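You operate a simulated robot arm through the tools that you are given. There is no shell and no other tool.

The job below is to be done with a simulated robot arm. You get a single attempt, and the scene is never put back.

Task
Turn back the duvet corner, then lay out the folded flannel from the night drawer.
Fine: the corner lies flat on the duvet; the flannel goes on the mattress top; shut the drawer, no finger in it. Where these are worked on the way, their far stop is far enough and under half their travel is too little: night drawer.
Where things are to end (x, y in the base frame): folded flannel within 0.06 m of [0.55, -0.5].

The check looks at the end state, three seconds after you hand in, the way a careful person would. Anything else that was tipped, shoved, dropped, spilled or broken makes it a failure.

Robot
A 7-joint arm with a two-finger parallel gripper, fixed in place. Base frame: the origin is at the foot of the arm, x ahead of it, y to its left, z up. Lengths are in m, angles in degrees, forces in N, time in s.
Its first joint turns from -149.0 to 149.0 degrees. Payload 3.43 kg.
Tool frame: the origin (TCP) lies between the finger pads and is the grasp point; the fingertips stand 0.03 m ahead of it; z points along the fingers, y is the line along which they close. The gripper opens to 0.094 m. The fingers are 0.028 m wide and 0.01 m thick; the gripper's body (0.05 by 0.096 m) begins 0.055 m behind the TCP.
Orientation is that of the tool frame in the base frame, as a unit quaternion [x, y, z, w]. With the fingers straight down and closing along the base's y, the tool's x points along the base's -x, its y along +y and its z along -z.

Tools
- The arm moves only by the tool servo_tool. Its argument "deltas" is a list of rows, each a list of 7 numbers: the gripper command, from -1 (shut) to 1 (fully open), values between in proportion, then the shift along the tool's x, y, z in m, then the turn, a rotation vector about the tool's x, y, z in degrees. In form: [[grip, tx, ty, tz, wx, wy, wz], ...]. A call has 1 to 20 rows; each row shifts and turns the commanded pose from where the row before left it, along the tool's axes as they then stand. Each row takes 0.2 s and may step no farther than 0.05 m and 8.6 degrees from the row before; otherwise, or with a gripper value out of range, the whole call is refused. Where a pose cannot be reached the arm comes as near as it can. A force on the tool above 40 N (or 10 N above the force at the start of the call, whichever is more), or a blocked arm, ends the call early, and 0.2 s more pass. The fingers move at their own pace (about 0.045 m/s each) and stop on an object; they squeeze with about 36 N. The grip force told is the motor's: it shows also when the fingers shut on nothing. Time passes only in rows, and 0.2 s behind the last, so rows that do not move let the fingers close. It gives the time, the measured TCP pose, the force on the tool (base axes), the opening and the grip force at its end, in the units of the frame above (readings bear some noise), with the torque about the TCP (base axes, N m) and any sound that the robot's microphone picked up.
- Cameras (640 x 400 px; columns grow to the right, rows downward): "scene" is fixed at [0.3996, -0.4816, 1.2255]; the picture's right is [-1.00, -0.07, 0.00], its down [-0.07, 0.92, -0.38] and it looks along [0.03, -0.38, -0.92] (base axes); focal length 214 px, centre (320, 200). "wrist" rides on the gripper at [0.076, 0.014, -0.102] in the tool frame; the picture's right is [-0.18, 0.98, 0.00], its down [-0.75, -0.14, -0.64] and it looks along [-0.63, -0.12, 0.77] (tool axes); focal length 243 px, centre (320, 200). There is no depth. A picture from a camera that has moved, and an enlarged one, comes with that camera's place and axes in the base frame and with its lens. The place of the scene camera against the robot may be out by one fixed shift of up to 0.018 m in any direction.
- grab_frame(camera): a new picture of that camera. No time passes.
- inspect(camera, box): a new picture of the part [left, top, right, bottom] of that camera's present view, enlarged. No time passes.
- job_done(): hands the job in; it is judged then, once.

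Nothing tells you positions but the pictures and the camera data. Unless the task says otherwise, let go and move clear before handing in.

The tools are called as name(argument=value, ...) on one line, values as JSON. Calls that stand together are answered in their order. servo_tool: Moves the arm, as the interface text tells. Its arguments: {"type":"object","properties":{"deltas":{"type":"array","items":{"type":"array","items":{"type":"number"}}}},"required":["deltas"]} The other tools are called the same way: grab_frame (camera) takes a picture; inspect (camera, box) takes an enlarged picture of a part of a camera's view; job_done () hands the job in.

At the start:

```text
time: 0.0
position: [0.1704, -0.6364, 0.9311]
orientation: [0.002, 1.0, 0.0, 0.0]
ft_force: [-0.8, -0.2, 0.3]
ft_torque: [0.01, -0.01, -0.01]
opening: 0.0939
finger_force: 0.0
```

scene: 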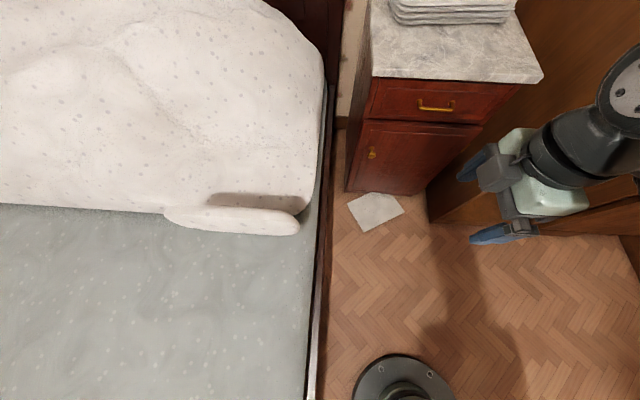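
wrist: 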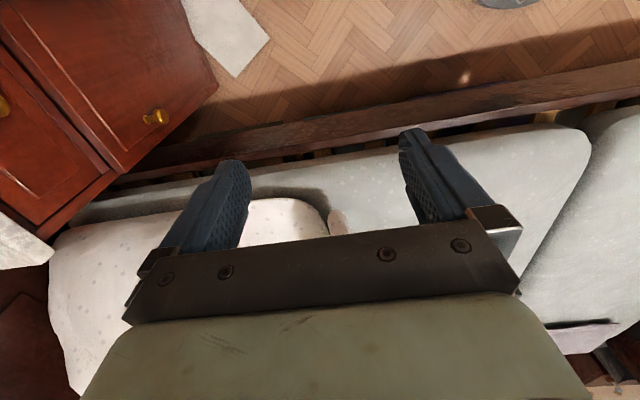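

I see a bed on the scene picture's left with a duvet and a flap-like corner, and a bedside cabinet with a drawer (brass handle) at upper right. I'll look closer at the parts before moving.

inspect(camera="scene", box=[130, 120, 350, 260])

inspect(camera="scene", box=[330, 0, 560, 240])

inspect(camera="wrist", box=[0, 0, 320, 400])

inspect(camera="scene", box=[0, 0, 640, 400])

```text
2.86 times, centred on (240, 190) of scene
camera zoom: at [0.3996, -0.4816, 1.2255], right [-1.0, -0.07, 0.0], down [-0.07, 0.92, -0.38], along [0.03, -0.38, -0.92], focal length 613 px, centre (549, 229)
```

zoom: 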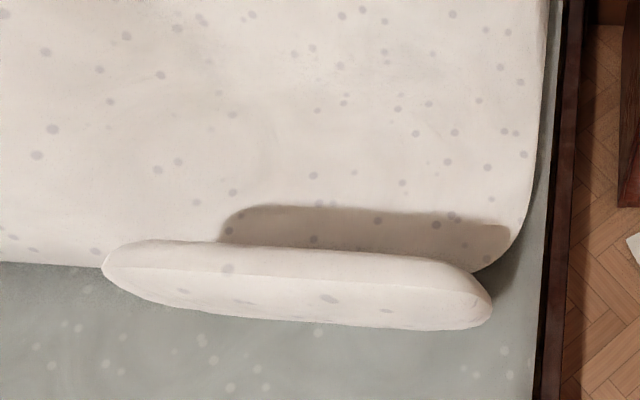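

```text
1.67 times, centred on (445, 120) of scene
camera zoom: at [0.3996, -0.4816, 1.2255], right [-1.0, -0.07, 0.0], down [-0.07, 0.92, -0.38], along [0.03, -0.38, -0.92], focal length 358 px, centre (112, 333)
```

zoom: 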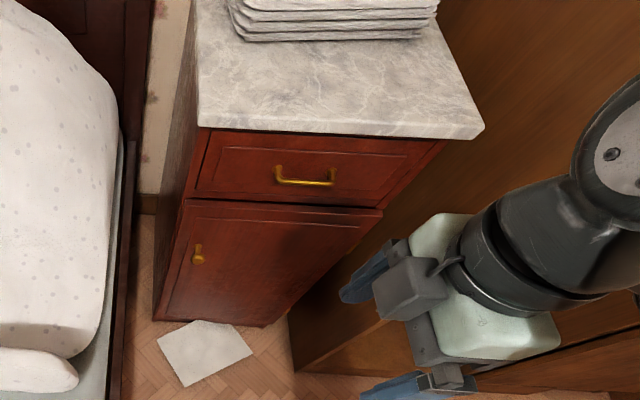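

```text
1.00 times, centred on (160, 200) of wrist (not enlarged: the box is as wide or as high as the picture)
camera zoom: at [0.0934, -0.6213, 1.0327], right [0.18, 0.98, 0.0], down [0.75, -0.14, 0.64], along [0.63, -0.12, -0.77], focal length 243 px, centre (480, 200)
```

zoom: 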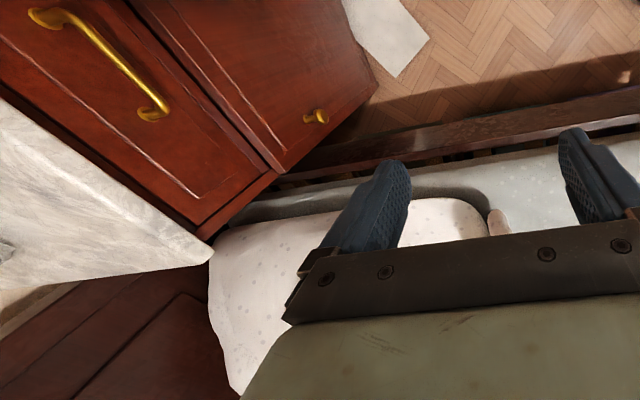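

```text
1.00 times, centred on (320, 200) of scene (not enlarged: the box is as wide or as high as the picture)
camera zoom: at [0.3996, -0.4816, 1.2255], right [-1.0, -0.07, 0.0], down [-0.07, 0.92, -0.38], along [0.03, -0.38, -0.92], focal length 214 px, centre (320, 200)
```

zoom: 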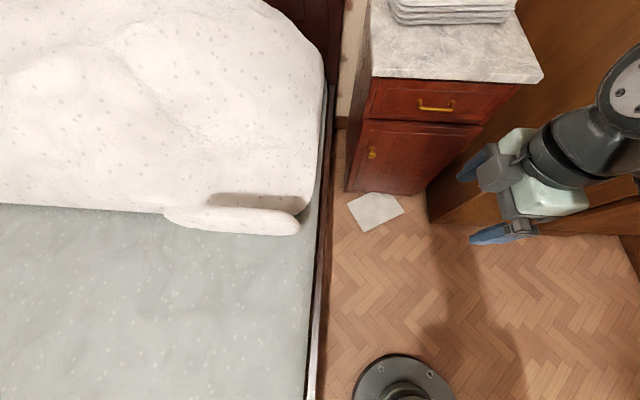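

The flap lies at the duvet's lower edge (about x 0.48–0.8, y −0.65, z 0.6) and the drawer handle is near (0.06, −1.05, 0.71). I'll move the wrist camera over the bed for a closer look at the flap.

servo_tool(deltas=[[1, -0.046, 0.02, 0, 0, 0, 0], [1, -0.046, 0.02, 0, 0, 0, 0], [1, -0.046, 0.02, 0, 0, 0, 0], [1, -0.046, 0.02, 0, 0, 0, 0], [1, -0.046, 0.02, 0, 0, 0, 0], [1, 0, 0, 0, 0, 0, 0]])

grab_frame(camera="wrist")

grab_frame(camera="scene")

```text
refused: row 1 steps farther than a row can; nothing moved
```

```text
taken
camera wrist: at [0.0934, -0.6213, 1.0327], right [0.18, 0.98, 0.0], down [0.75, -0.14, 0.64], along [0.63, -0.12, -0.77], focal length 243 px, centre (320, 200)
```

wrist: 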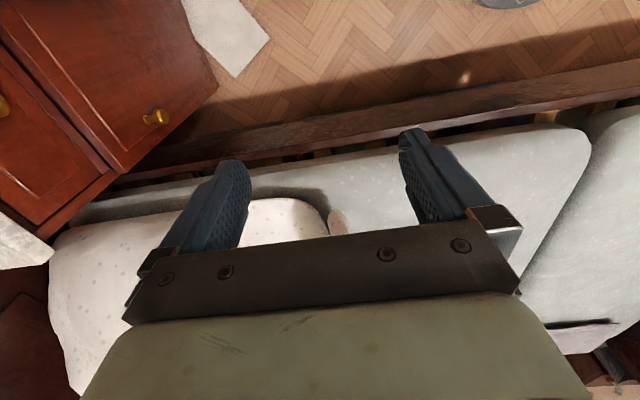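

```text
taken
```

scene: 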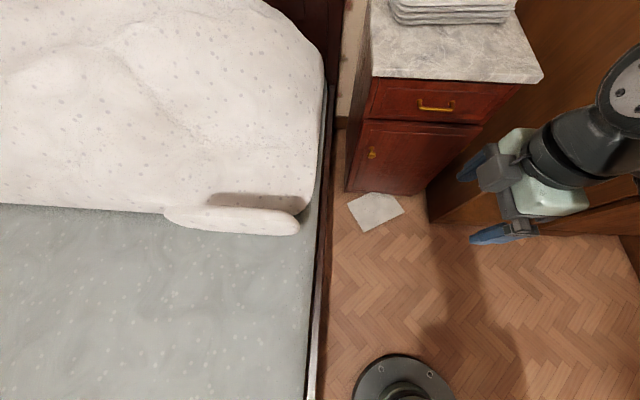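

The row was just over the step limit, so nothing moved. I'll repeat with smaller steps to view the flap.

servo_tool(deltas=[[1, -0.04, 0.02, 0, 0, 0, 0], [1, -0.04, 0.02, 0, 0, 0, 0], [1, -0.04, 0.02, 0, 0, 0, 0], [1, -0.04, 0.02, 0, 0, 0, 0], [1, -0.04, 0.02, 0, 0, 0, 0], [1, 0, 0, 0, 0, 0, 0]])

grab_frame(camera="wrist")

grab_frame(camera="scene")

```text
time: 1.4
position: [0.3722, -0.5377, 0.9303]
orientation: [0.001, 1.0, 0.0, 0.0]
ft_force: [0.2, -0.2, -1.1]
ft_torque: [0.03, 0.04, -0.03]
opening: 0.0943
finger_force: 0.2
```

```text
taken
camera wrist: at [0.2937, -0.5224, 1.0331], right [0.19, 0.98, 0.0], down [0.75, -0.14, 0.64], along [0.63, -0.12, -0.77], focal length 243 px, centre (320, 200)
```

wrist: 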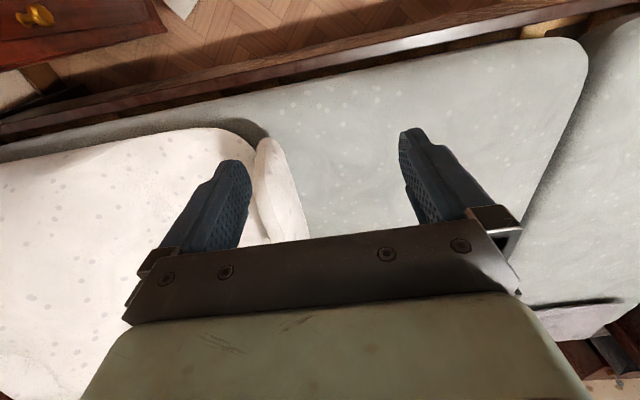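

```text
taken
```

scene: 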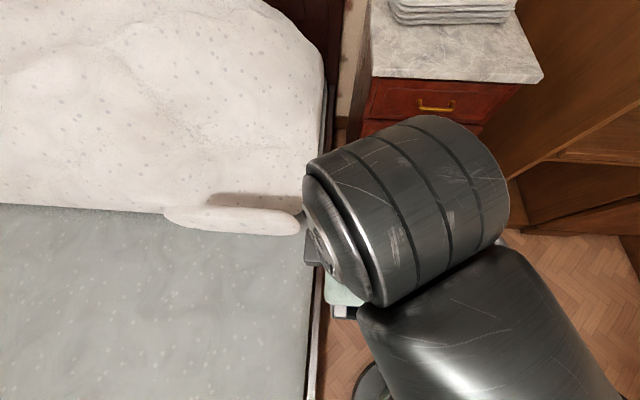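

inspect(camera="wrist", box=[160, 90, 400, 250])

```text
2.50 times, centred on (280, 170) of wrist
camera zoom: at [0.2937, -0.5224, 1.0331], right [0.19, 0.98, 0.0], down [0.75, -0.14, 0.64], along [0.63, -0.12, -0.77], focal length 606 px, centre (420, 275)
```

zoom: 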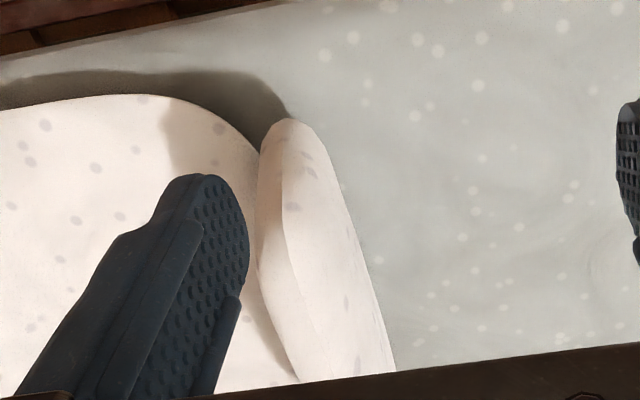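

The flap looks like a thick leaf standing up from the duvet's edge. I'll back off toward −x and tilt the camera for a more side-on look at its profile.

servo_tool(deltas=[[1, 0.04, -0.025, 0, 0, 0, 0], [1, 0.04, -0.025, 0, 0, 0, 0], [1, 0.04, -0.025, 0, 0, 0, 0], [1, 0, 0, 0.04, 0, 0, 0], [1, 0, 0, 0.04, 0, 0, 0], [1, 0, 0, 0, 0, -8, 0], [1, 0, 0, 0, 0, -8, 0], [1, 0, 0, 0, 0, -8, 0], [1, 0, 0, 0, 0, -8, 0], [1, 0, 0, 0, 0, -8, 0], [1, 0, 0, 0, 0, 0, 0]])

grab_frame(camera="wrist")

grab_frame(camera="scene")

```text
time: 3.8
position: [0.2504, -0.6117, 0.8513]
orientation: [0.0, 0.94, 0.0, 0.343]
ft_force: [-0.7, 0.2, -0.2]
ft_torque: [0.01, 0.0, 0.03]
opening: 0.0941
finger_force: 0.1
```

```text
taken
camera wrist: at [0.1252, -0.5967, 0.8796], right [0.14, 0.98, 0.12], down [0.16, -0.14, 0.98], along [0.98, -0.12, -0.18], focal length 243 px, centre (320, 200)
```

wrist: 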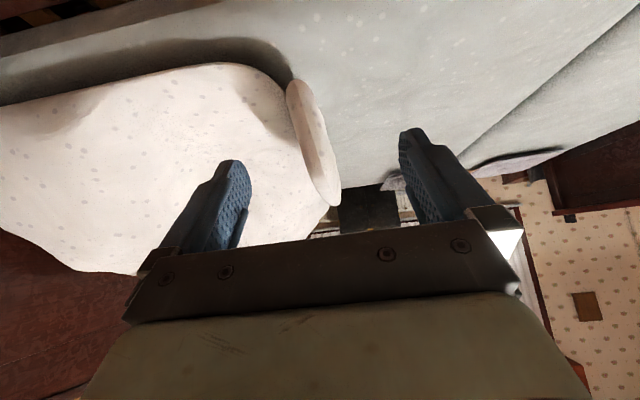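

```text
taken
```

scene: 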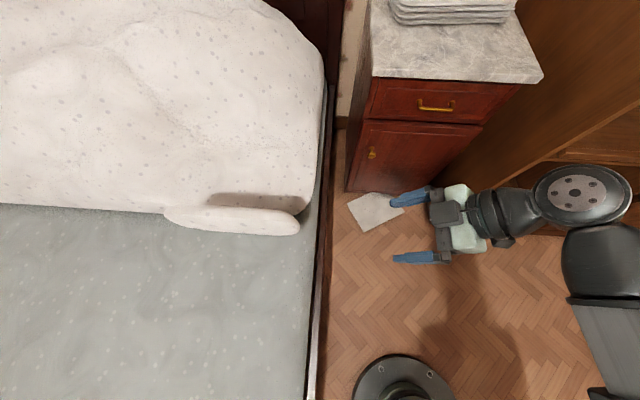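

inspect(camera="wrist", box=[220, 40, 380, 240])

inspect(camera="scene", box=[150, 170, 330, 250])

```text
2.00 times, centred on (300, 140) of wrist
camera zoom: at [0.1252, -0.5967, 0.8796], right [0.14, 0.98, 0.12], down [0.16, -0.14, 0.98], along [0.98, -0.12, -0.18], focal length 485 px, centre (360, 320)
```

zoom: 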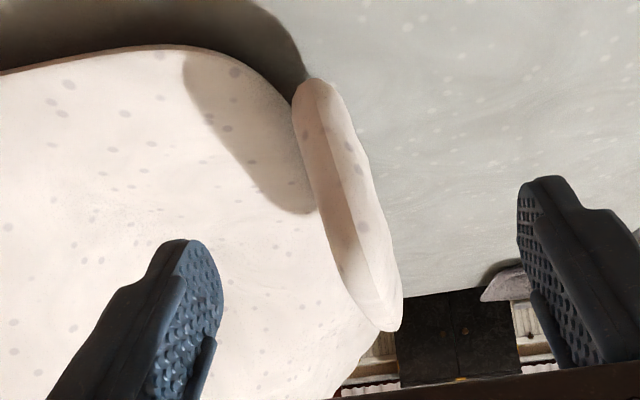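

```text
3.56 times, centred on (240, 210) of scene
camera zoom: at [0.3996, -0.4816, 1.2255], right [-1.0, -0.07, 0.0], down [-0.07, 0.92, -0.38], along [0.03, -0.38, -0.92], focal length 763 px, centre (604, 164)
```

zoom: 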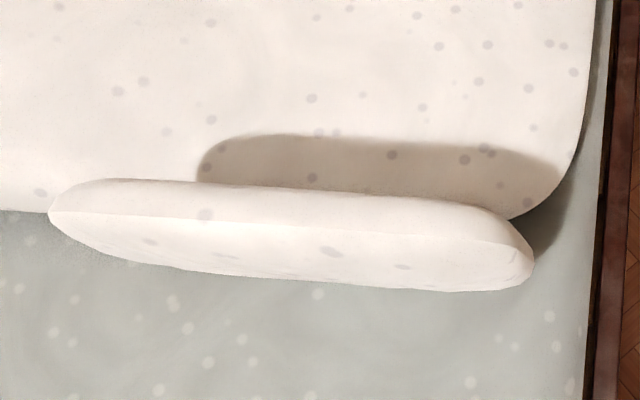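

The leaf stands roughly upright along x (about x 0.47–0.75, y −0.65, from z≈0.62 to ≈0.78). I'll look at it from the bed-foot side to pin down its height and tilt.

servo_tool(deltas=[[1, 0, 0, 0, 0, 8, 0], [1, 0, 0, 0, 0, 8, 0], [1, 0, 0, 0, 0, 8, 0], [1, 0, 0, 0, 0, 8, 0], [1, 0, 0, 0, 0, 8, 0], [1, 0, 0.045, -0.01, 0, 0, 0], [1, 0, 0.045, -0.01, 0, 0, 8], [1, 0, 0.045, -0.01, 0, 0, 8], [1, 0, 0.045, -0.01, 0, 0, 8], [1, 0, 0.045, 0, 0, 0, 8], [1, 0, 0.045, 0, 0, 0, 8], [1, 0, 0, 0, 0, 0, 8], [1, 0, 0, 0, 0, 0, 8], [1, 0, 0, 0, 0, 0, 8], [1, 0, 0, 0, 0, 0, 8], [1, 0, 0, 0, 0, 0, 8], [1, 0, 0, 0, 0, 0, 8], [1, 0, 0, 0, 0, 0, 0]])

```text
time: 7.6
position: [0.3427, -0.4037, 0.9022]
orientation: [0.696, 0.718, 0.0, 0.0]
ft_force: [0.7, -0.5, 0.7]
ft_torque: [0.0, 0.01, -0.02]
opening: 0.0944
finger_force: 0.1
out of reach, approached as far as the arm can: row 9, 10, 11
```

servo_tool(deltas=[[1, 0, 0.04, 0, 0, 0, 0], [1, 0, 0.04, 0, 0, 0, 0], [1, 0, 0.04, 0, 0, 0, 0], [1, 0, 0.04, 0, 0, 0, 0], [1, 0, 0.04, 0, 0, 0, 0], [1, 0, 0.0, 0, 0, 0, 2], [1, 0, 0, 0, 0, 0, 0]])

grab_frame(camera="wrist")

grab_frame(camera="scene")

```text
time: 9.2
position: [0.5437, -0.3967, 0.9019]
orientation: [0.708, 0.706, 0.0, -0.001]
ft_force: [0.7, -0.9, -0.7]
ft_torque: [-0.02, -0.02, -0.01]
opening: 0.0941
finger_force: 0.0
```

```text
taken
camera wrist: at [0.5555, -0.3205, 1.0041], right [0.98, -0.19, 0.0], down [-0.14, -0.75, 0.64], along [-0.12, -0.63, -0.77], focal length 243 px, centre (320, 200)
```

wrist: 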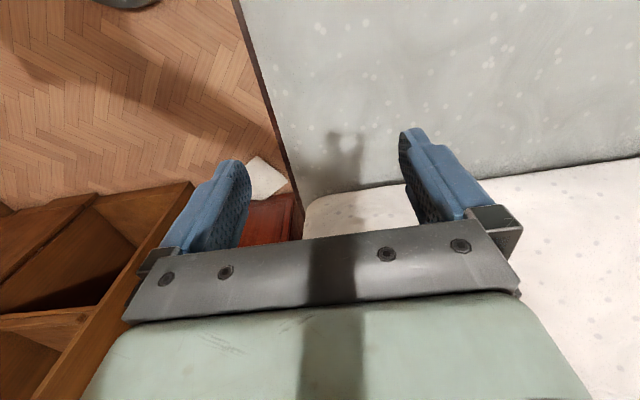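

```text
taken
```

scene: 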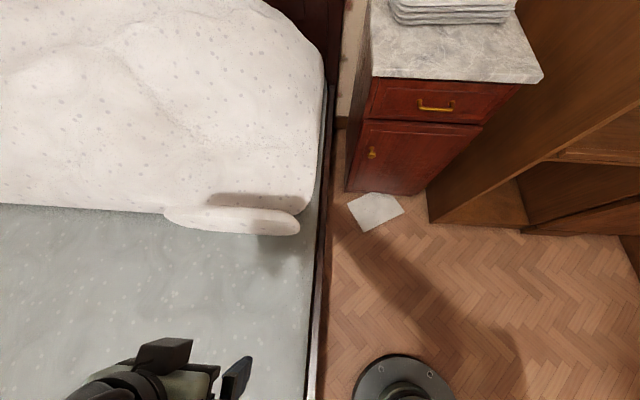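

inspect(camera="wrist", box=[230, 110, 470, 260])

```text
2.67 times, centred on (350, 185) of wrist
camera zoom: at [0.5555, -0.3205, 1.0041], right [0.98, -0.19, 0.0], down [-0.14, -0.75, 0.64], along [-0.12, -0.63, -0.77], focal length 647 px, centre (240, 240)
```

zoom: 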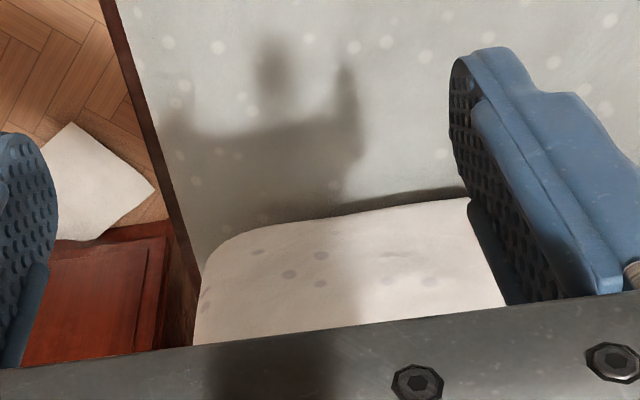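

servo_tool(deltas=[[1, 0, 0, 0, 0, -8, 0], [1, 0, 0, 0, 0, -8, 0], [1, 0, 0, 0, 0, -8, 0], [1, 0, 0, 0, 0, 0, 0]])

inspect(camera="wrist", box=[200, 40, 480, 240])

grab_frame(camera="wrist")

```text
time: 10.2
position: [0.5425, -0.3966, 0.9019]
orientation: [0.692, 0.691, -0.148, 0.148]
ft_force: [0.0, -0.2, 0.5]
ft_torque: [0.0, 0.01, -0.02]
opening: 0.094
finger_force: 0.1
```

```text
2.00 times, centred on (340, 140) of wrist
camera zoom: at [0.5556, -0.2853, 0.9638], right [0.98, -0.17, 0.08], down [-0.14, -0.43, 0.89], along [-0.12, -0.89, -0.44], focal length 485 px, centre (280, 320)
```

zoom: 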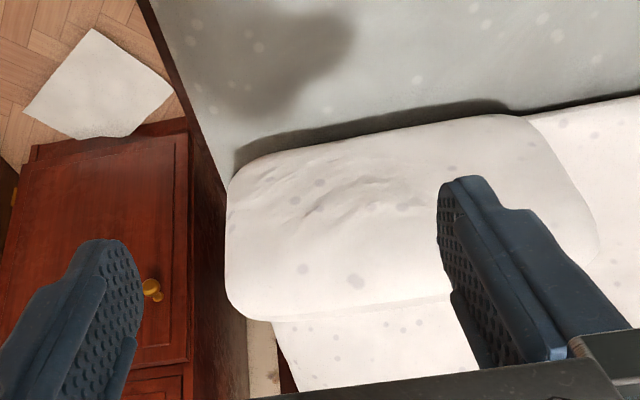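

```text
taken
camera wrist: at [0.5556, -0.2853, 0.9638], right [0.98, -0.17, 0.08], down [-0.14, -0.43, 0.89], along [-0.12, -0.89, -0.44], focal length 243 px, centre (320, 200)
```

wrist: 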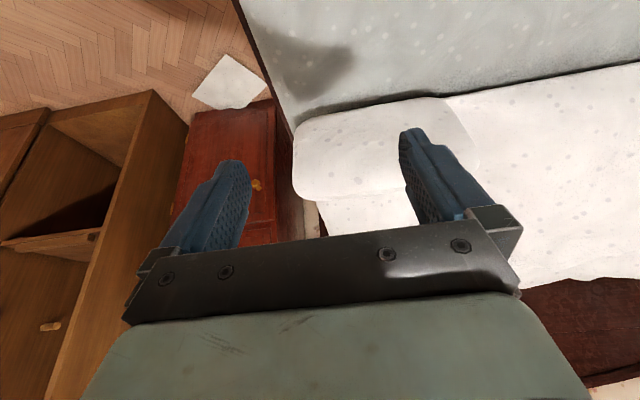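

The corner is a rounded panel standing upright and leaning slightly toward +y: bottom edge near z 0.62, top near z 0.77, x 0.47–0.75, y about −0.63. I'll close the fingers, bring them down on its +y side, and then push it over toward −y.

servo_tool(deltas=[[-1, 0, 0, 0, 0, 8, 0], [-1, 0, 0, 0, 0, 8, 0], [-1, 0, 0, 0, 0, 8, 0], [-1, -0.03, 0.003, 0, 0, 0, 0], [-1, -0.03, 0.003, 0, 0, 0, 0], [-1, -0.03, 0.003, 0, 0, 0, 0], [-1, 0, 0, 0.04, 0, 0, 0], [-1, 0, 0, 0.04, 0, 0, 0], [-1, 0, 0, 0.04, 0, 0, 0], [-1, 0, 0, 0.04, 0, 0, 0], [-1, 0, 0, 0, 0, 0, 0]])

grab_frame(camera="wrist")

grab_frame(camera="scene")

```text
time: 12.6
position: [0.5524, -0.4869, 0.7428]
orientation: [0.708, 0.707, 0.0, -0.001]
ft_force: [0.5, 0.3, -0.1]
ft_torque: [0.0, 0.01, 0.02]
opening: 0.0001
finger_force: 32.5
```

```text
taken
camera wrist: at [0.5648, -0.4106, 0.8441], right [0.98, -0.18, 0.0], down [-0.14, -0.75, 0.64], along [-0.12, -0.63, -0.77], focal length 243 px, centre (320, 200)
```

wrist: 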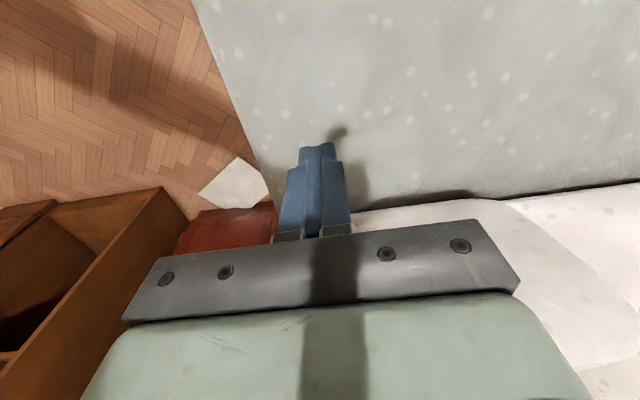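

```text
taken
```

scene: 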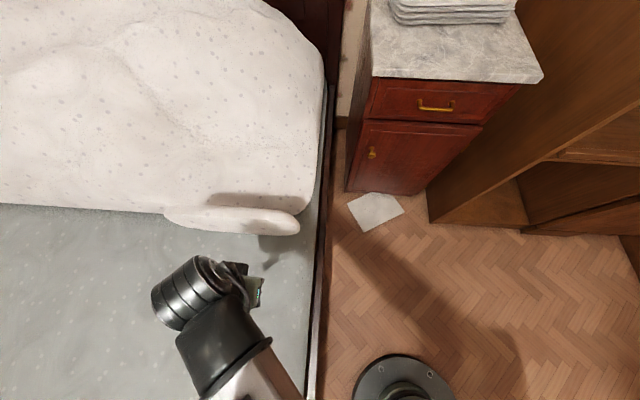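

The closed fingers are about 0.12 m in front of the panel at fingertip height z≈0.71. I'll advance toward −y in small steps and watch the force.

servo_tool(deltas=[[-1, -0.03, 0, 0, 0, 0, 0], [-1, -0.03, 0, 0, 0, 0, 0], [-1, -0.02, 0, 0, 0, 0, 0], [-1, -0.02, 0, 0, 0, 0, 0], [-1, -0.02, 0, 0, 0, 0, 0], [-1, -0.02, 0, 0, 0, 0, 0], [-1, -0.02, 0, 0, 0, 0, 0], [-1, 0, 0, 0, 0, 0, 0]])

grab_frame(camera="scene")

grab_frame(camera="wrist")

```text
time: 14.4
position: [0.5515, -0.6471, 0.7429]
orientation: [0.707, 0.707, 0.0, 0.001]
ft_force: [-0.9, -0.6, 0.1]
ft_torque: [-0.02, -0.01, -0.02]
opening: 0.0001
finger_force: 32.6
```

```text
taken
```

scene: 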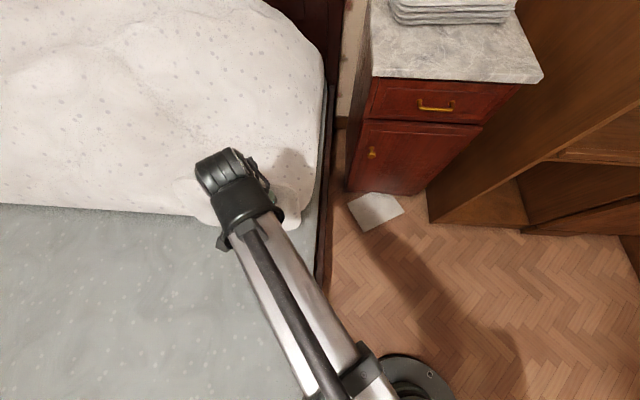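

```text
taken
camera wrist: at [0.5645, -0.5711, 0.8441], right [0.98, -0.19, 0.0], down [-0.14, -0.75, 0.64], along [-0.12, -0.63, -0.77], focal length 243 px, centre (320, 200)
```

wrist: 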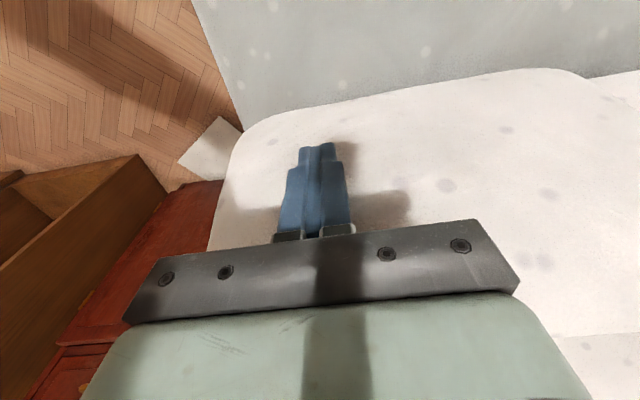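

The panel is tipping back with very little force. I'll keep sweeping toward −y while sinking gradually to lay it over.

servo_tool(deltas=[[-1, -0.02, 0, 0, 0, 0, 0], [-1, -0.02, 0, 0, 0, 0, 0], [-1, -0.02, 0, 0.005, 0, 0, 0], [-1, -0.02, 0, 0.008, 0, 0, 0], [-1, -0.01, 0, 0.01, 0, 0, 0], [-1, 0, 0, 0, 0, 0, 0]])

grab_frame(camera="scene")

grab_frame(camera="wrist")

```text
time: 15.8
position: [0.5513, -0.738, 0.7199]
orientation: [0.708, 0.707, 0.0, 0.0]
ft_force: [0.0, -0.1, 0.8]
ft_torque: [0.0, -0.02, 0.02]
opening: 0.0001
finger_force: 32.9
```

```text
taken
```

scene: 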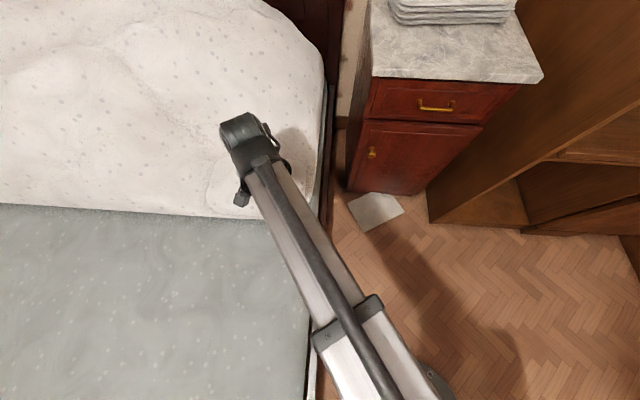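

```text
taken
camera wrist: at [0.5638, -0.6612, 0.8208], right [0.98, -0.18, 0.0], down [-0.14, -0.75, 0.64], along [-0.12, -0.63, -0.77], focal length 243 px, centre (320, 200)
```

wrist: 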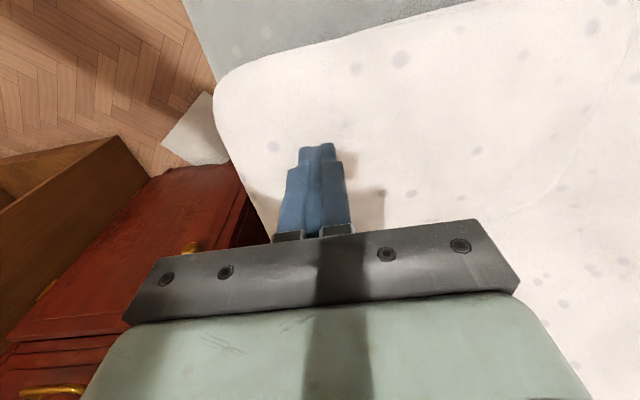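

The panel looks nearly laid over. I'll press down gently to find whether it's flat, watching the force.

servo_tool(deltas=[[-1, 0, 0, 0.008, 0, 0, 0], [-1, 0, 0, 0.008, 0, 0, 0], [-1, 0, 0, 0, 0, 0, 0]])

grab_frame(camera="wrist")

```text
time: 16.6
position: [0.5512, -0.7374, 0.7028]
orientation: [0.708, 0.706, 0.001, 0.0]
ft_force: [-0.2, -0.3, -1.0]
ft_torque: [-0.03, 0.03, 0.03]
opening: 0.0
finger_force: 33.0
```

```text
taken
camera wrist: at [0.564, -0.6605, 0.8047], right [0.98, -0.18, 0.0], down [-0.14, -0.75, 0.64], along [-0.12, -0.63, -0.77], focal length 243 px, centre (320, 200)
```

wrist: 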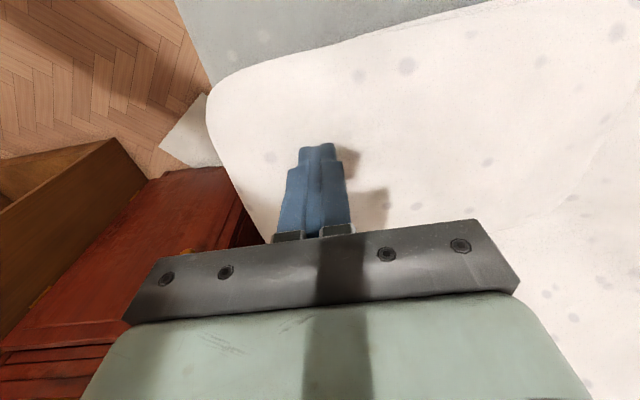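

servo_tool(deltas=[[-1, 0, 0, 0.006, 0, 0, 0], [-1, 0, 0, 0.006, 0, 0, 0], [-1, 0, 0, 0, 0, 0, 0]])

inspect(camera="wrist", box=[200, 0, 480, 240])

```text
time: 17.4
position: [0.5507, -0.7366, 0.6903]
orientation: [0.708, 0.707, 0.0, 0.001]
ft_force: [0.5, 0.3, -0.1]
ft_torque: [-0.03, 0.01, -0.01]
opening: 0.0001
finger_force: 33.2
```

```text
1.67 times, centred on (340, 120) of wrist
camera zoom: at [0.5643, -0.6605, 0.7933], right [0.98, -0.18, 0.0], down [-0.14, -0.75, 0.64], along [-0.12, -0.63, -0.77], focal length 404 px, centre (287, 333)
```

zoom: 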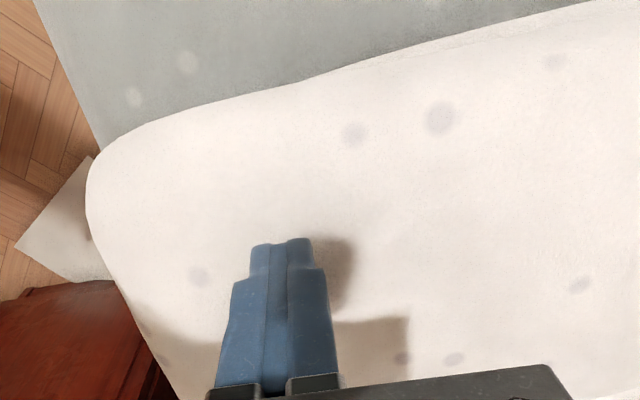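

servo_tool(deltas=[[-1, 0, 0, 0.005, 0, 0, 0], [-1, 0, 0, 0.005, 0, 0, 0], [-1, 0, 0, 0, 0, 0, 0]])

inspect(camera="wrist", box=[200, 0, 480, 240])

```text
time: 18.2
position: [0.551, -0.7365, 0.6809]
orientation: [0.708, 0.706, 0.0, 0.0]
ft_force: [0.5, 0.1, -0.2]
ft_torque: [-0.01, 0.0, -0.03]
opening: 0.0001
finger_force: 32.7
```

```text
1.67 times, centred on (340, 120) of wrist
camera zoom: at [0.5645, -0.6607, 0.783], right [0.98, -0.18, 0.0], down [-0.14, -0.75, 0.64], along [-0.12, -0.63, -0.77], focal length 404 px, centre (287, 333)
```

zoom: 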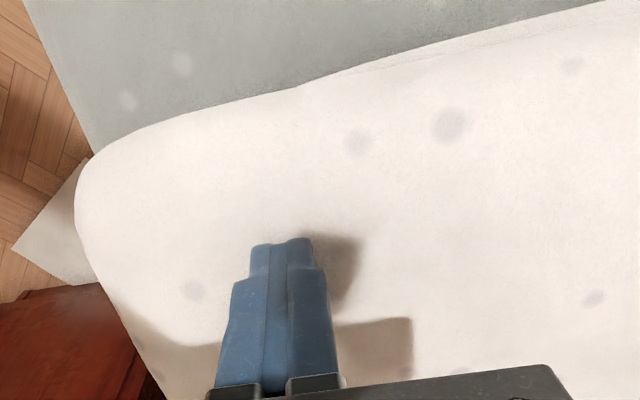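

servo_tool(deltas=[[-1, 0, 0, 0.005, 0, 0, 0], [-1, 0, 0, 0.005, 0, 0, 0], [-1, 0, 0, 0, 0, 0, 0]])

inspect(camera="wrist", box=[200, 0, 480, 240])

grab_frame(camera="scene")

```text
time: 18.8
position: [0.5513, -0.7364, 0.679]
orientation: [0.708, 0.706, 0.0, 0.002]
ft_force: [-2.4, 3.5, 14.3]
ft_torque: [0.33, 0.05, 0.02]
opening: 0.0001
finger_force: 33.1
stopped in row 2: the force on the tool passed its limit at 48 N (the readings are from after the stop); the commanded pose is now the measured one
```

```text
1.67 times, centred on (340, 120) of wrist
camera zoom: at [0.5641, -0.6603, 0.7802], right [0.98, -0.19, 0.0], down [-0.14, -0.75, 0.64], along [-0.12, -0.63, -0.76], focal length 404 px, centre (287, 333)
```

zoom: 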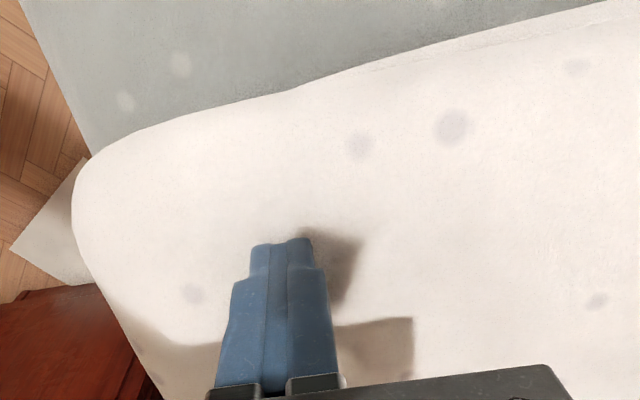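

```text
taken
```

scene: 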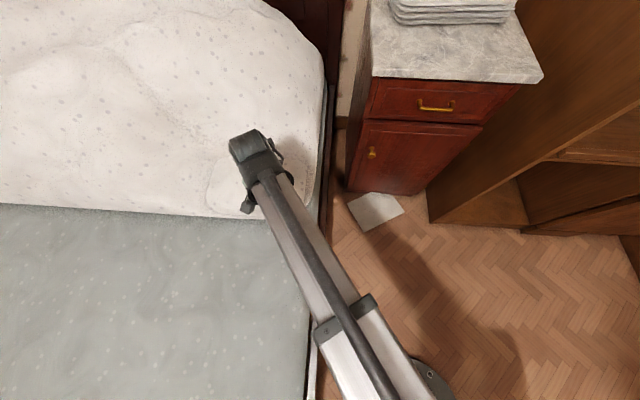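

The press met a firm stop at fingertip z≈0.65, so the panel is down on the duvet. I'll lift clear and check that it stays flat.

servo_tool(deltas=[[-1, 0, 0, -0.02, 0, 0, 0], [-1, 0, 0, -0.04, 0, 0, 0], [-1, 0, 0, -0.04, 0, 0, 0], [-1, 0, 0, -0.04, 0, 0, 0], [-1, 0, 0, -0.04, 0, 0, 0], [-1, 0, 0, -0.04, 0, 0, 0], [-1, 0.045, 0, 0, 0, 0, 0], [-1, 0.045, 0, 0, 0, 0, 0], [-1, 0.045, 0, 0, 0, 0, 0], [-1, 0.045, 0, 0, 0, 0, 0], [-1, 0.045, 0, 0, 0, 0, 0], [-1, 0, 0, 0, 0, 0, 0]])

grab_frame(camera="scene")

grab_frame(camera="wrist")

```text
time: 21.4
position: [0.5507, -0.5122, 0.8963]
orientation: [0.707, 0.707, 0.0, 0.001]
ft_force: [0.3, -0.3, 0.1]
ft_torque: [0.02, -0.03, 0.02]
opening: 0.0002
finger_force: 33.1
```

```text
taken
```

scene: 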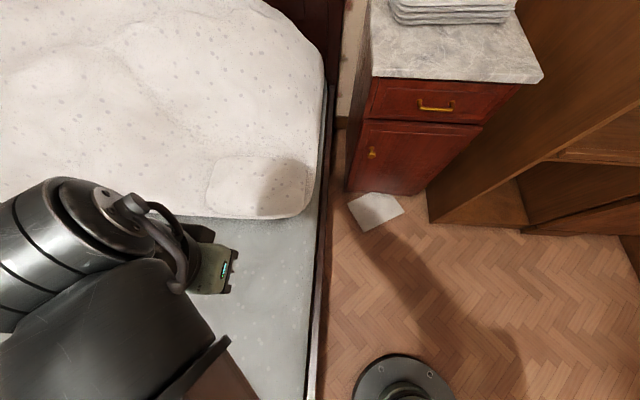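

```text
taken
camera wrist: at [0.5641, -0.4352, 0.999], right [0.98, -0.19, 0.0], down [-0.14, -0.75, 0.64], along [-0.12, -0.63, -0.77], focal length 243 px, centre (320, 200)
```

wrist: 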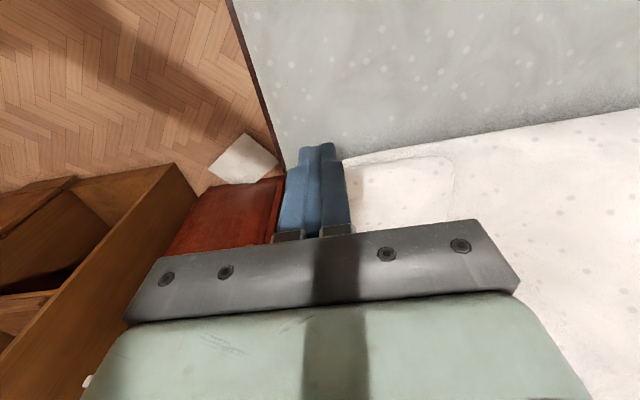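

The corner now lies flat on the duvet. Next is the drawer: I'll move back toward the cabinet and turn the tool back to its starting yaw before levelling it toward the handle.

servo_tool(deltas=[[-1, -0.015, -0.045, 0, 0, 0, 0], [-1, -0.015, -0.045, 0, 0, 0, 0], [-1, -0.015, -0.045, 0, 0, 0, 0], [-1, -0.015, -0.045, 0, 0, 0, 0], [-1, -0.015, -0.045, 0, 0, 0, 0], [-1, -0.015, -0.045, 0, 0, 0, 0], [-1, -0.015, -0.045, 0, 0, 0, 0], [-1, -0.015, -0.045, 0, 0, 0, 0], [1, 0, 0, 0, 0, 0, -8.5], [1, 0, 0, 0, 0, 0, -8.5], [1, 0, 0, 0, 0, 0, -8.5], [1, 0, 0, 0, 0, 0, -8.5], [1, 0, 0, 0, 0, 0, -8.5], [1, 0, 0, 0, 0, 0, -8.5], [1, 0, 0, 0, 0, 0, -8.5], [1, 0, 0, 0, 0, 0, -8.5], [1, 0, 0, 0, 0, 0, -8.5], [1, 0, 0, 0, 0, 0, -8.5], [1, 0, 0, 0, 0, 0, -5], [1, 0, 0, 0, 0, 0, 0]])

```text
time: 25.6
position: [0.192, -0.6316, 0.8946]
orientation: [-0.001, 1.0, -0.002, 0.002]
ft_force: [-1.0, 0.7, -0.3]
ft_torque: [0.0, -0.02, -0.04]
opening: 0.0939
finger_force: 0.1
```

servo_tool(deltas=[[1, 0.033, -0.03, 0, 0, 0, 0], [1, 0.033, -0.03, 0, 0, 0, 0], [1, 0.033, -0.03, 0, 0, 0, 0], [1, 0.033, -0.03, 0, 0, 0, 0], [1, 0, 0, 0, 8.5, 0, 0], [1, 0, 0, 0, 8.5, 0, 0], [1, 0, 0, 0, 8.5, 0, 0], [1, 0, 0, 0, 8.5, 0, 0], [1, 0, 0, 0, 8.5, 0, 0], [1, 0, 0, 0, 8.5, 0, 0], [1, 0, 0, 0, 8.5, 0, 0], [1, 0, 0, 0, 8.5, 0, 0], [1, 0, 0, 0, 8.5, 0, 0], [1, 0, 0, 0, 8.5, 0, 0], [1, 0, 0, 0, 5, 0, 0], [1, 0, 0, 0, 0, 0, 0]])

grab_frame(camera="scene")

grab_frame(camera="wrist")

```text
time: 29.0
position: [0.0594, -0.7516, 0.8958]
orientation: [-0.003, 0.727, -0.687, 0.006]
ft_force: [0.0, 1.2, 0.0]
ft_torque: [0.01, 0.0, 0.01]
opening: 0.0942
finger_force: 0.1
out of reach, approached as far as the arm can: row 14
```

```text
taken
```

scene: 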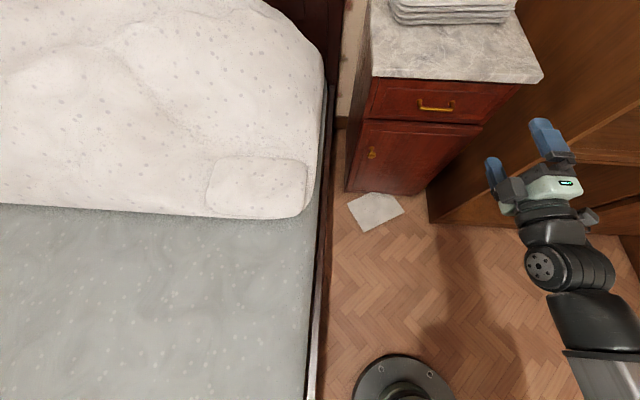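

```text
taken
camera wrist: at [-0.0194, -0.6489, 0.8866], right [0.19, 0.06, -0.98], down [0.74, 0.64, 0.18], along [0.64, -0.76, 0.08], focal length 243 px, centre (320, 200)
```

wrist: 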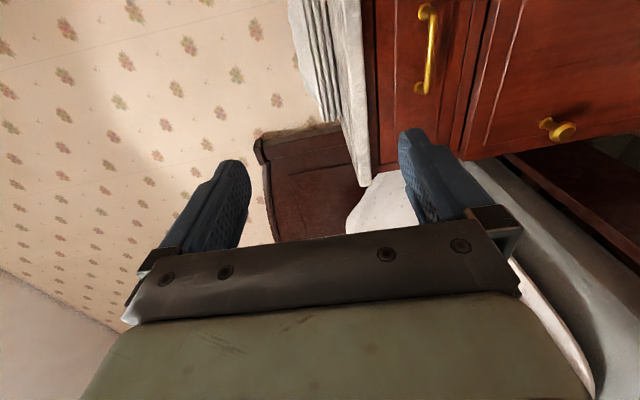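

The tool is now level and facing the drawer; the handle reads near (0.07, −1.02, 0.73). I'll lower to handle height and move in part way for a second sighting.

servo_tool(deltas=[[1, 0, 0, 0, 3, 0, 0], [1, 0, 0.04, 0, 0, 0, 0], [1, 0, 0.04, 0, 0, 0, 0], [1, 0, 0.04, 0, 0, 0, 0], [1, 0, 0.04, 0, 0, 0, 0], [1, 0, 0, 0.03, 0, 0, 0], [1, 0, 0, 0.03, 0, 0, 0], [1, 0, 0, 0.02, 0, 0, 0], [1, 0, 0, 0, 0, 0, 0]])

grab_frame(camera="scene")

inspect(camera="wrist", box=[0, -100, 640, 300])

grab_frame(camera="wrist")

```text
time: 31.0
position: [0.0599, -0.8308, 0.7339]
orientation: [-0.002, 0.71, -0.704, 0.006]
ft_force: [-0.3, -0.7, 0.1]
ft_torque: [-0.04, 0.01, -0.02]
opening: 0.0938
finger_force: 0.1
```

```text
taken
```

scene: 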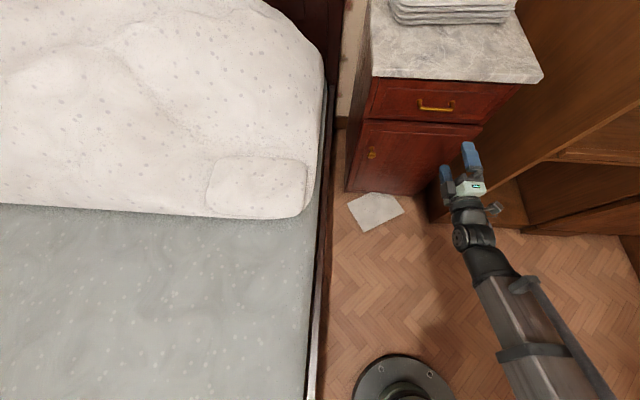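

```text
refused: -100 is not a number from 0 to 400
```

```text
taken
camera wrist: at [-0.0179, -0.7286, 0.72], right [0.19, 0.01, -0.98], down [0.74, 0.65, 0.15], along [0.64, -0.76, 0.12], focal length 243 px, centre (320, 200)
```

wrist: 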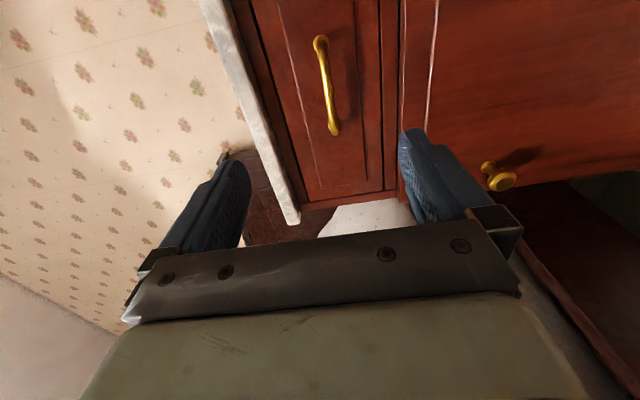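

Two sightings put the handle bar at x 0.026–0.129, y≈−1.045, z≈0.726, with the slab's underside near z 0.80. I'll narrow the fingers to about 0.06 m, align with the handle, and approach to just short of it.

servo_tool(deltas=[[0.3, -0.018, 0.0085, 0, 0, 0, 0], [0.3, 0, 0, 0.03, 0, 0, 0], [0.3, 0, 0, 0.03, 0, 0, 0], [0.3, 0, 0, 0.03, 0, 0, 0], [0.3, 0, 0, 0.03, 0, 0, 0], [0.3, 0, 0, 0.02, 0, 0, 0], [0.3, 0, 0, 0, 0, 0, 0]])

grab_frame(camera="wrist")

inspect(camera="scene", box=[360, 60, 540, 200])

```text
time: 32.6
position: [0.0802, -0.9716, 0.726]
orientation: [-0.004, 0.709, -0.705, 0.006]
ft_force: [0.0, 0.7, -0.4]
ft_torque: [0.0, -0.02, 0.0]
opening: 0.0607
finger_force: 0.0
```

```text
taken
camera wrist: at [0.0019, -0.8686, 0.7109], right [0.19, 0.01, -0.98], down [0.74, 0.65, 0.15], along [0.64, -0.76, 0.12], focal length 243 px, centre (320, 200)
```

wrist: 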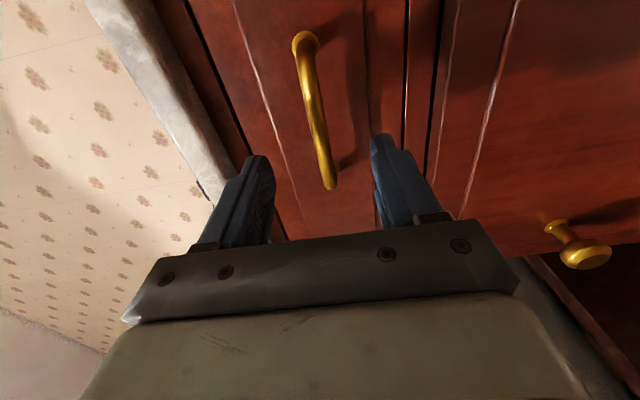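

```text
2.86 times, centred on (450, 130) of scene
camera zoom: at [0.3996, -0.4816, 1.2255], right [-1.0, -0.07, 0.0], down [-0.07, 0.92, -0.38], along [0.03, -0.38, -0.92], focal length 613 px, centre (-51, 400)
```

zoom: 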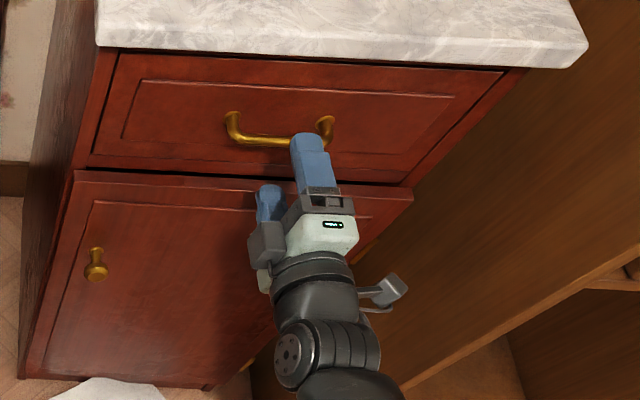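

The handle bar sits midway between the fingers at about y=−1.045. I'll advance so the bar is within the pads and then close on it.

servo_tool(deltas=[[0.3, 0.002, 0, 0.02, 0, 0, 0], [0.3, 0, 0, 0.02, 0, 0, 0], [0.3, 0, 0, 0.02, 0, 0, 0], [0.3, 0, 0, 0, 0, 0, 0]])

grab_frame(camera="wrist")

inspect(camera="scene", box=[360, 60, 540, 200])

```text
time: 33.6
position: [0.0795, -1.0307, 0.7254]
orientation: [-0.003, 0.71, -0.704, 0.006]
ft_force: [0.7, 0.2, -0.6]
ft_torque: [-0.01, 0.0, 0.0]
opening: 0.0614
finger_force: 0.1
```

```text
taken
camera wrist: at [0.0006, -0.9281, 0.7103], right [0.19, 0.01, -0.98], down [0.74, 0.65, 0.15], along [0.64, -0.76, 0.12], focal length 243 px, centre (320, 200)
```

wrist: 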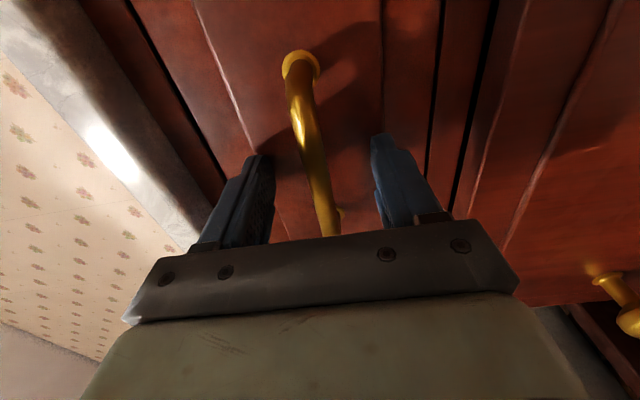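

```text
2.86 times, centred on (450, 130) of scene
camera zoom: at [0.3996, -0.4816, 1.2255], right [-1.0, -0.07, 0.0], down [-0.07, 0.92, -0.38], along [0.03, -0.38, -0.92], focal length 613 px, centre (-51, 400)
```

zoom: 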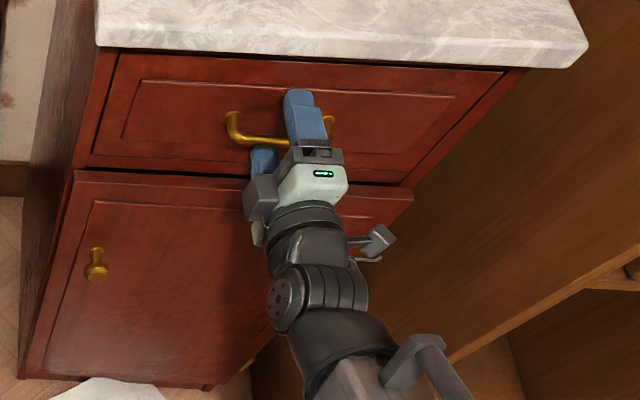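

The bar is between the fingers with no contact yet. I'll close on it.

servo_tool(deltas=[[-1, 0, 0, 0, 0, 0, 0], [-1, 0, 0, 0, 0, 0, 0], [-1, 0, 0, 0, 0, 0, 0], [-1, 0, 0, 0, 0, 0, 0], [-1, 0, 0, 0, 0, 0, 0]])

```text
time: 34.8
position: [0.079, -1.0304, 0.7241]
orientation: [-0.003, 0.71, -0.705, 0.006]
ft_force: [0.1, -0.3, -1.3]
ft_torque: [0.01, 0.34, 0.12]
opening: 0.0162
finger_force: 45.4
```

The fingers hold the bar (opening 0.016). I'll pull straight out toward +y.

servo_tool(deltas=[[-1, 0, 0, -0.01, 0, 0, 0], [-1, 0, 0, -0.02, 0, 0, 0], [-1, 0, 0, -0.02, 0, 0, 0], [-1, 0, 0, -0.02, 0, 0, 0], [-1, 0, 0, -0.02, 0, 0, 0], [-1, 0, 0, 0, 0, 0, 0]])

grab_frame(camera="scene")

```text
time: 36.2
position: [0.0802, -0.9405, 0.7245]
orientation: [-0.004, 0.71, -0.704, 0.006]
ft_force: [14.5, 1.2, -8.2]
ft_torque: [0.0, 0.18, 0.14]
opening: 0.0164
finger_force: 44.8
```

```text
taken
```

scene: 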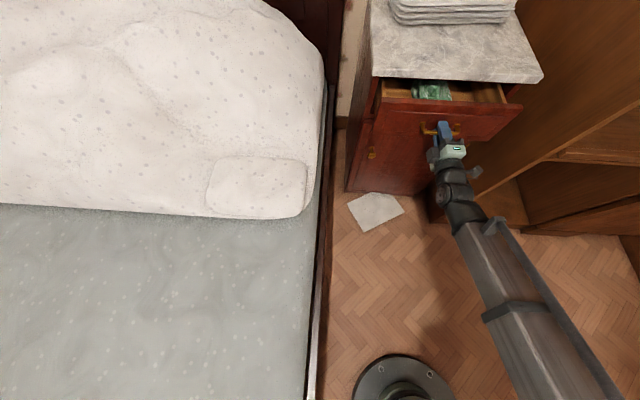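

The drawer is sliding open and a green flannel shows inside. I'll keep pulling with a tiny sideways correction until its far stop or enough opening.

servo_tool(deltas=[[-1, -0.0015, 0, -0.02, 0, 0, 0], [-1, -0.0003, 0, -0.02, 0, 0, 0], [-1, -0.0003, 0, -0.02, 0, 0, 0], [-1, -0.0003, 0, -0.02, 0, 0, 0], [-1, -0.0003, 0, -0.02, 0, 0, 0], [-1, 0, 0, 0, 0, 0, 0]])

grab_frame(camera="scene")

```text
time: 37.6
position: [0.0785, -0.8397, 0.7249]
orientation: [-0.003, 0.713, -0.702, 0.006]
ft_force: [-2.1, 1.4, -32.7]
ft_torque: [0.02, 0.38, -0.43]
opening: 0.0164
finger_force: 44.7
```

```text
taken
```

scene: 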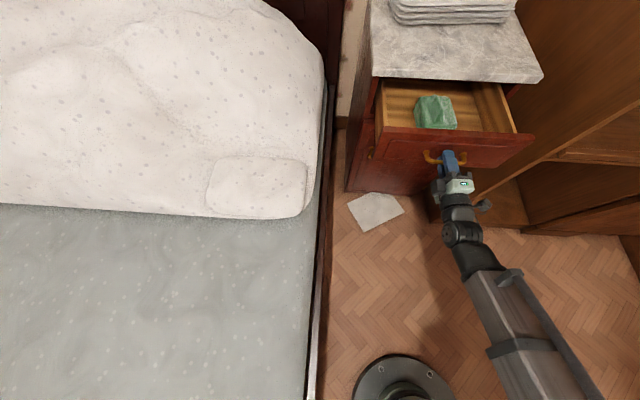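

The drawer is open about 0.19 m and still moving freely, with some vertical strain on the handle. I'll relax that and pull further to find the far stop.

servo_tool(deltas=[[-1, -0.0003, 0.002, -0.01, 0, 0, 0], [-1, -0.0003, 0.0006, -0.02, 0, 0, 0], [-1, -0.0003, 0.0004, -0.02, 0, 0, 0], [-1, 0, 0, 0, 0, 0, 0]])

grab_frame(camera="scene")

```text
time: 38.6
position: [0.0794, -0.7895, 0.7247]
orientation: [-0.002, 0.709, -0.705, 0.007]
ft_force: [-7.7, 1.9, -10.5]
ft_torque: [0.07, 0.36, 0.03]
opening: 0.0164
finger_force: 45.2
```

```text
taken
```

scene: 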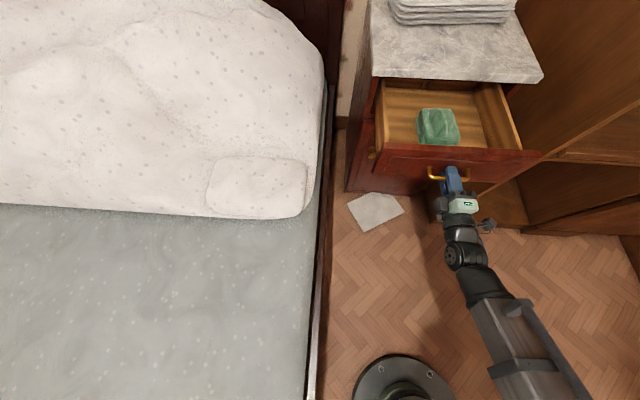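

servo_tool(deltas=[[-1, 0.0005, 0.0006, -0.015, 0, 0, 0], [-1, -0.0002, 0.0003, -0.015, 0, 0, 0], [-1, -0.0002, 0.0003, -0.015, 0, 0, 0], [-1, -0.0002, 0.0003, -0.015, 0, 0, 0], [-1, 0, 0, 0, 0, 0, 0]])

grab_frame(camera="scene")

```text
time: 39.8
position: [0.0784, -0.7315, 0.7247]
orientation: [-0.003, 0.707, -0.707, 0.006]
ft_force: [-2.0, -3.3, -2.1]
ft_torque: [0.03, 0.26, 0.0]
opening: 0.0119
finger_force: 45.3
stopped in row 5: the force on the tool passed its limit at 42 N (the readings are from after the stop); the commanded pose is now the measured one
```

```text
taken
```

scene: 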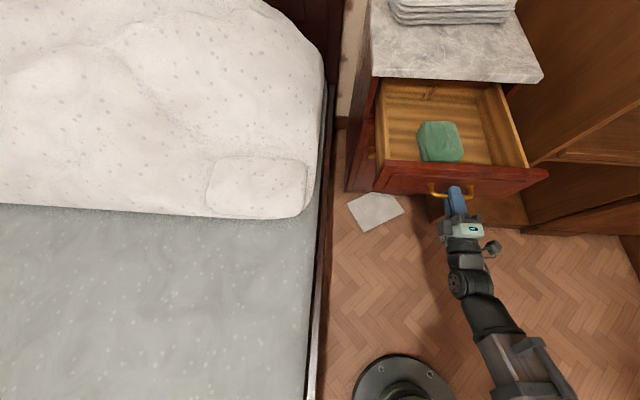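

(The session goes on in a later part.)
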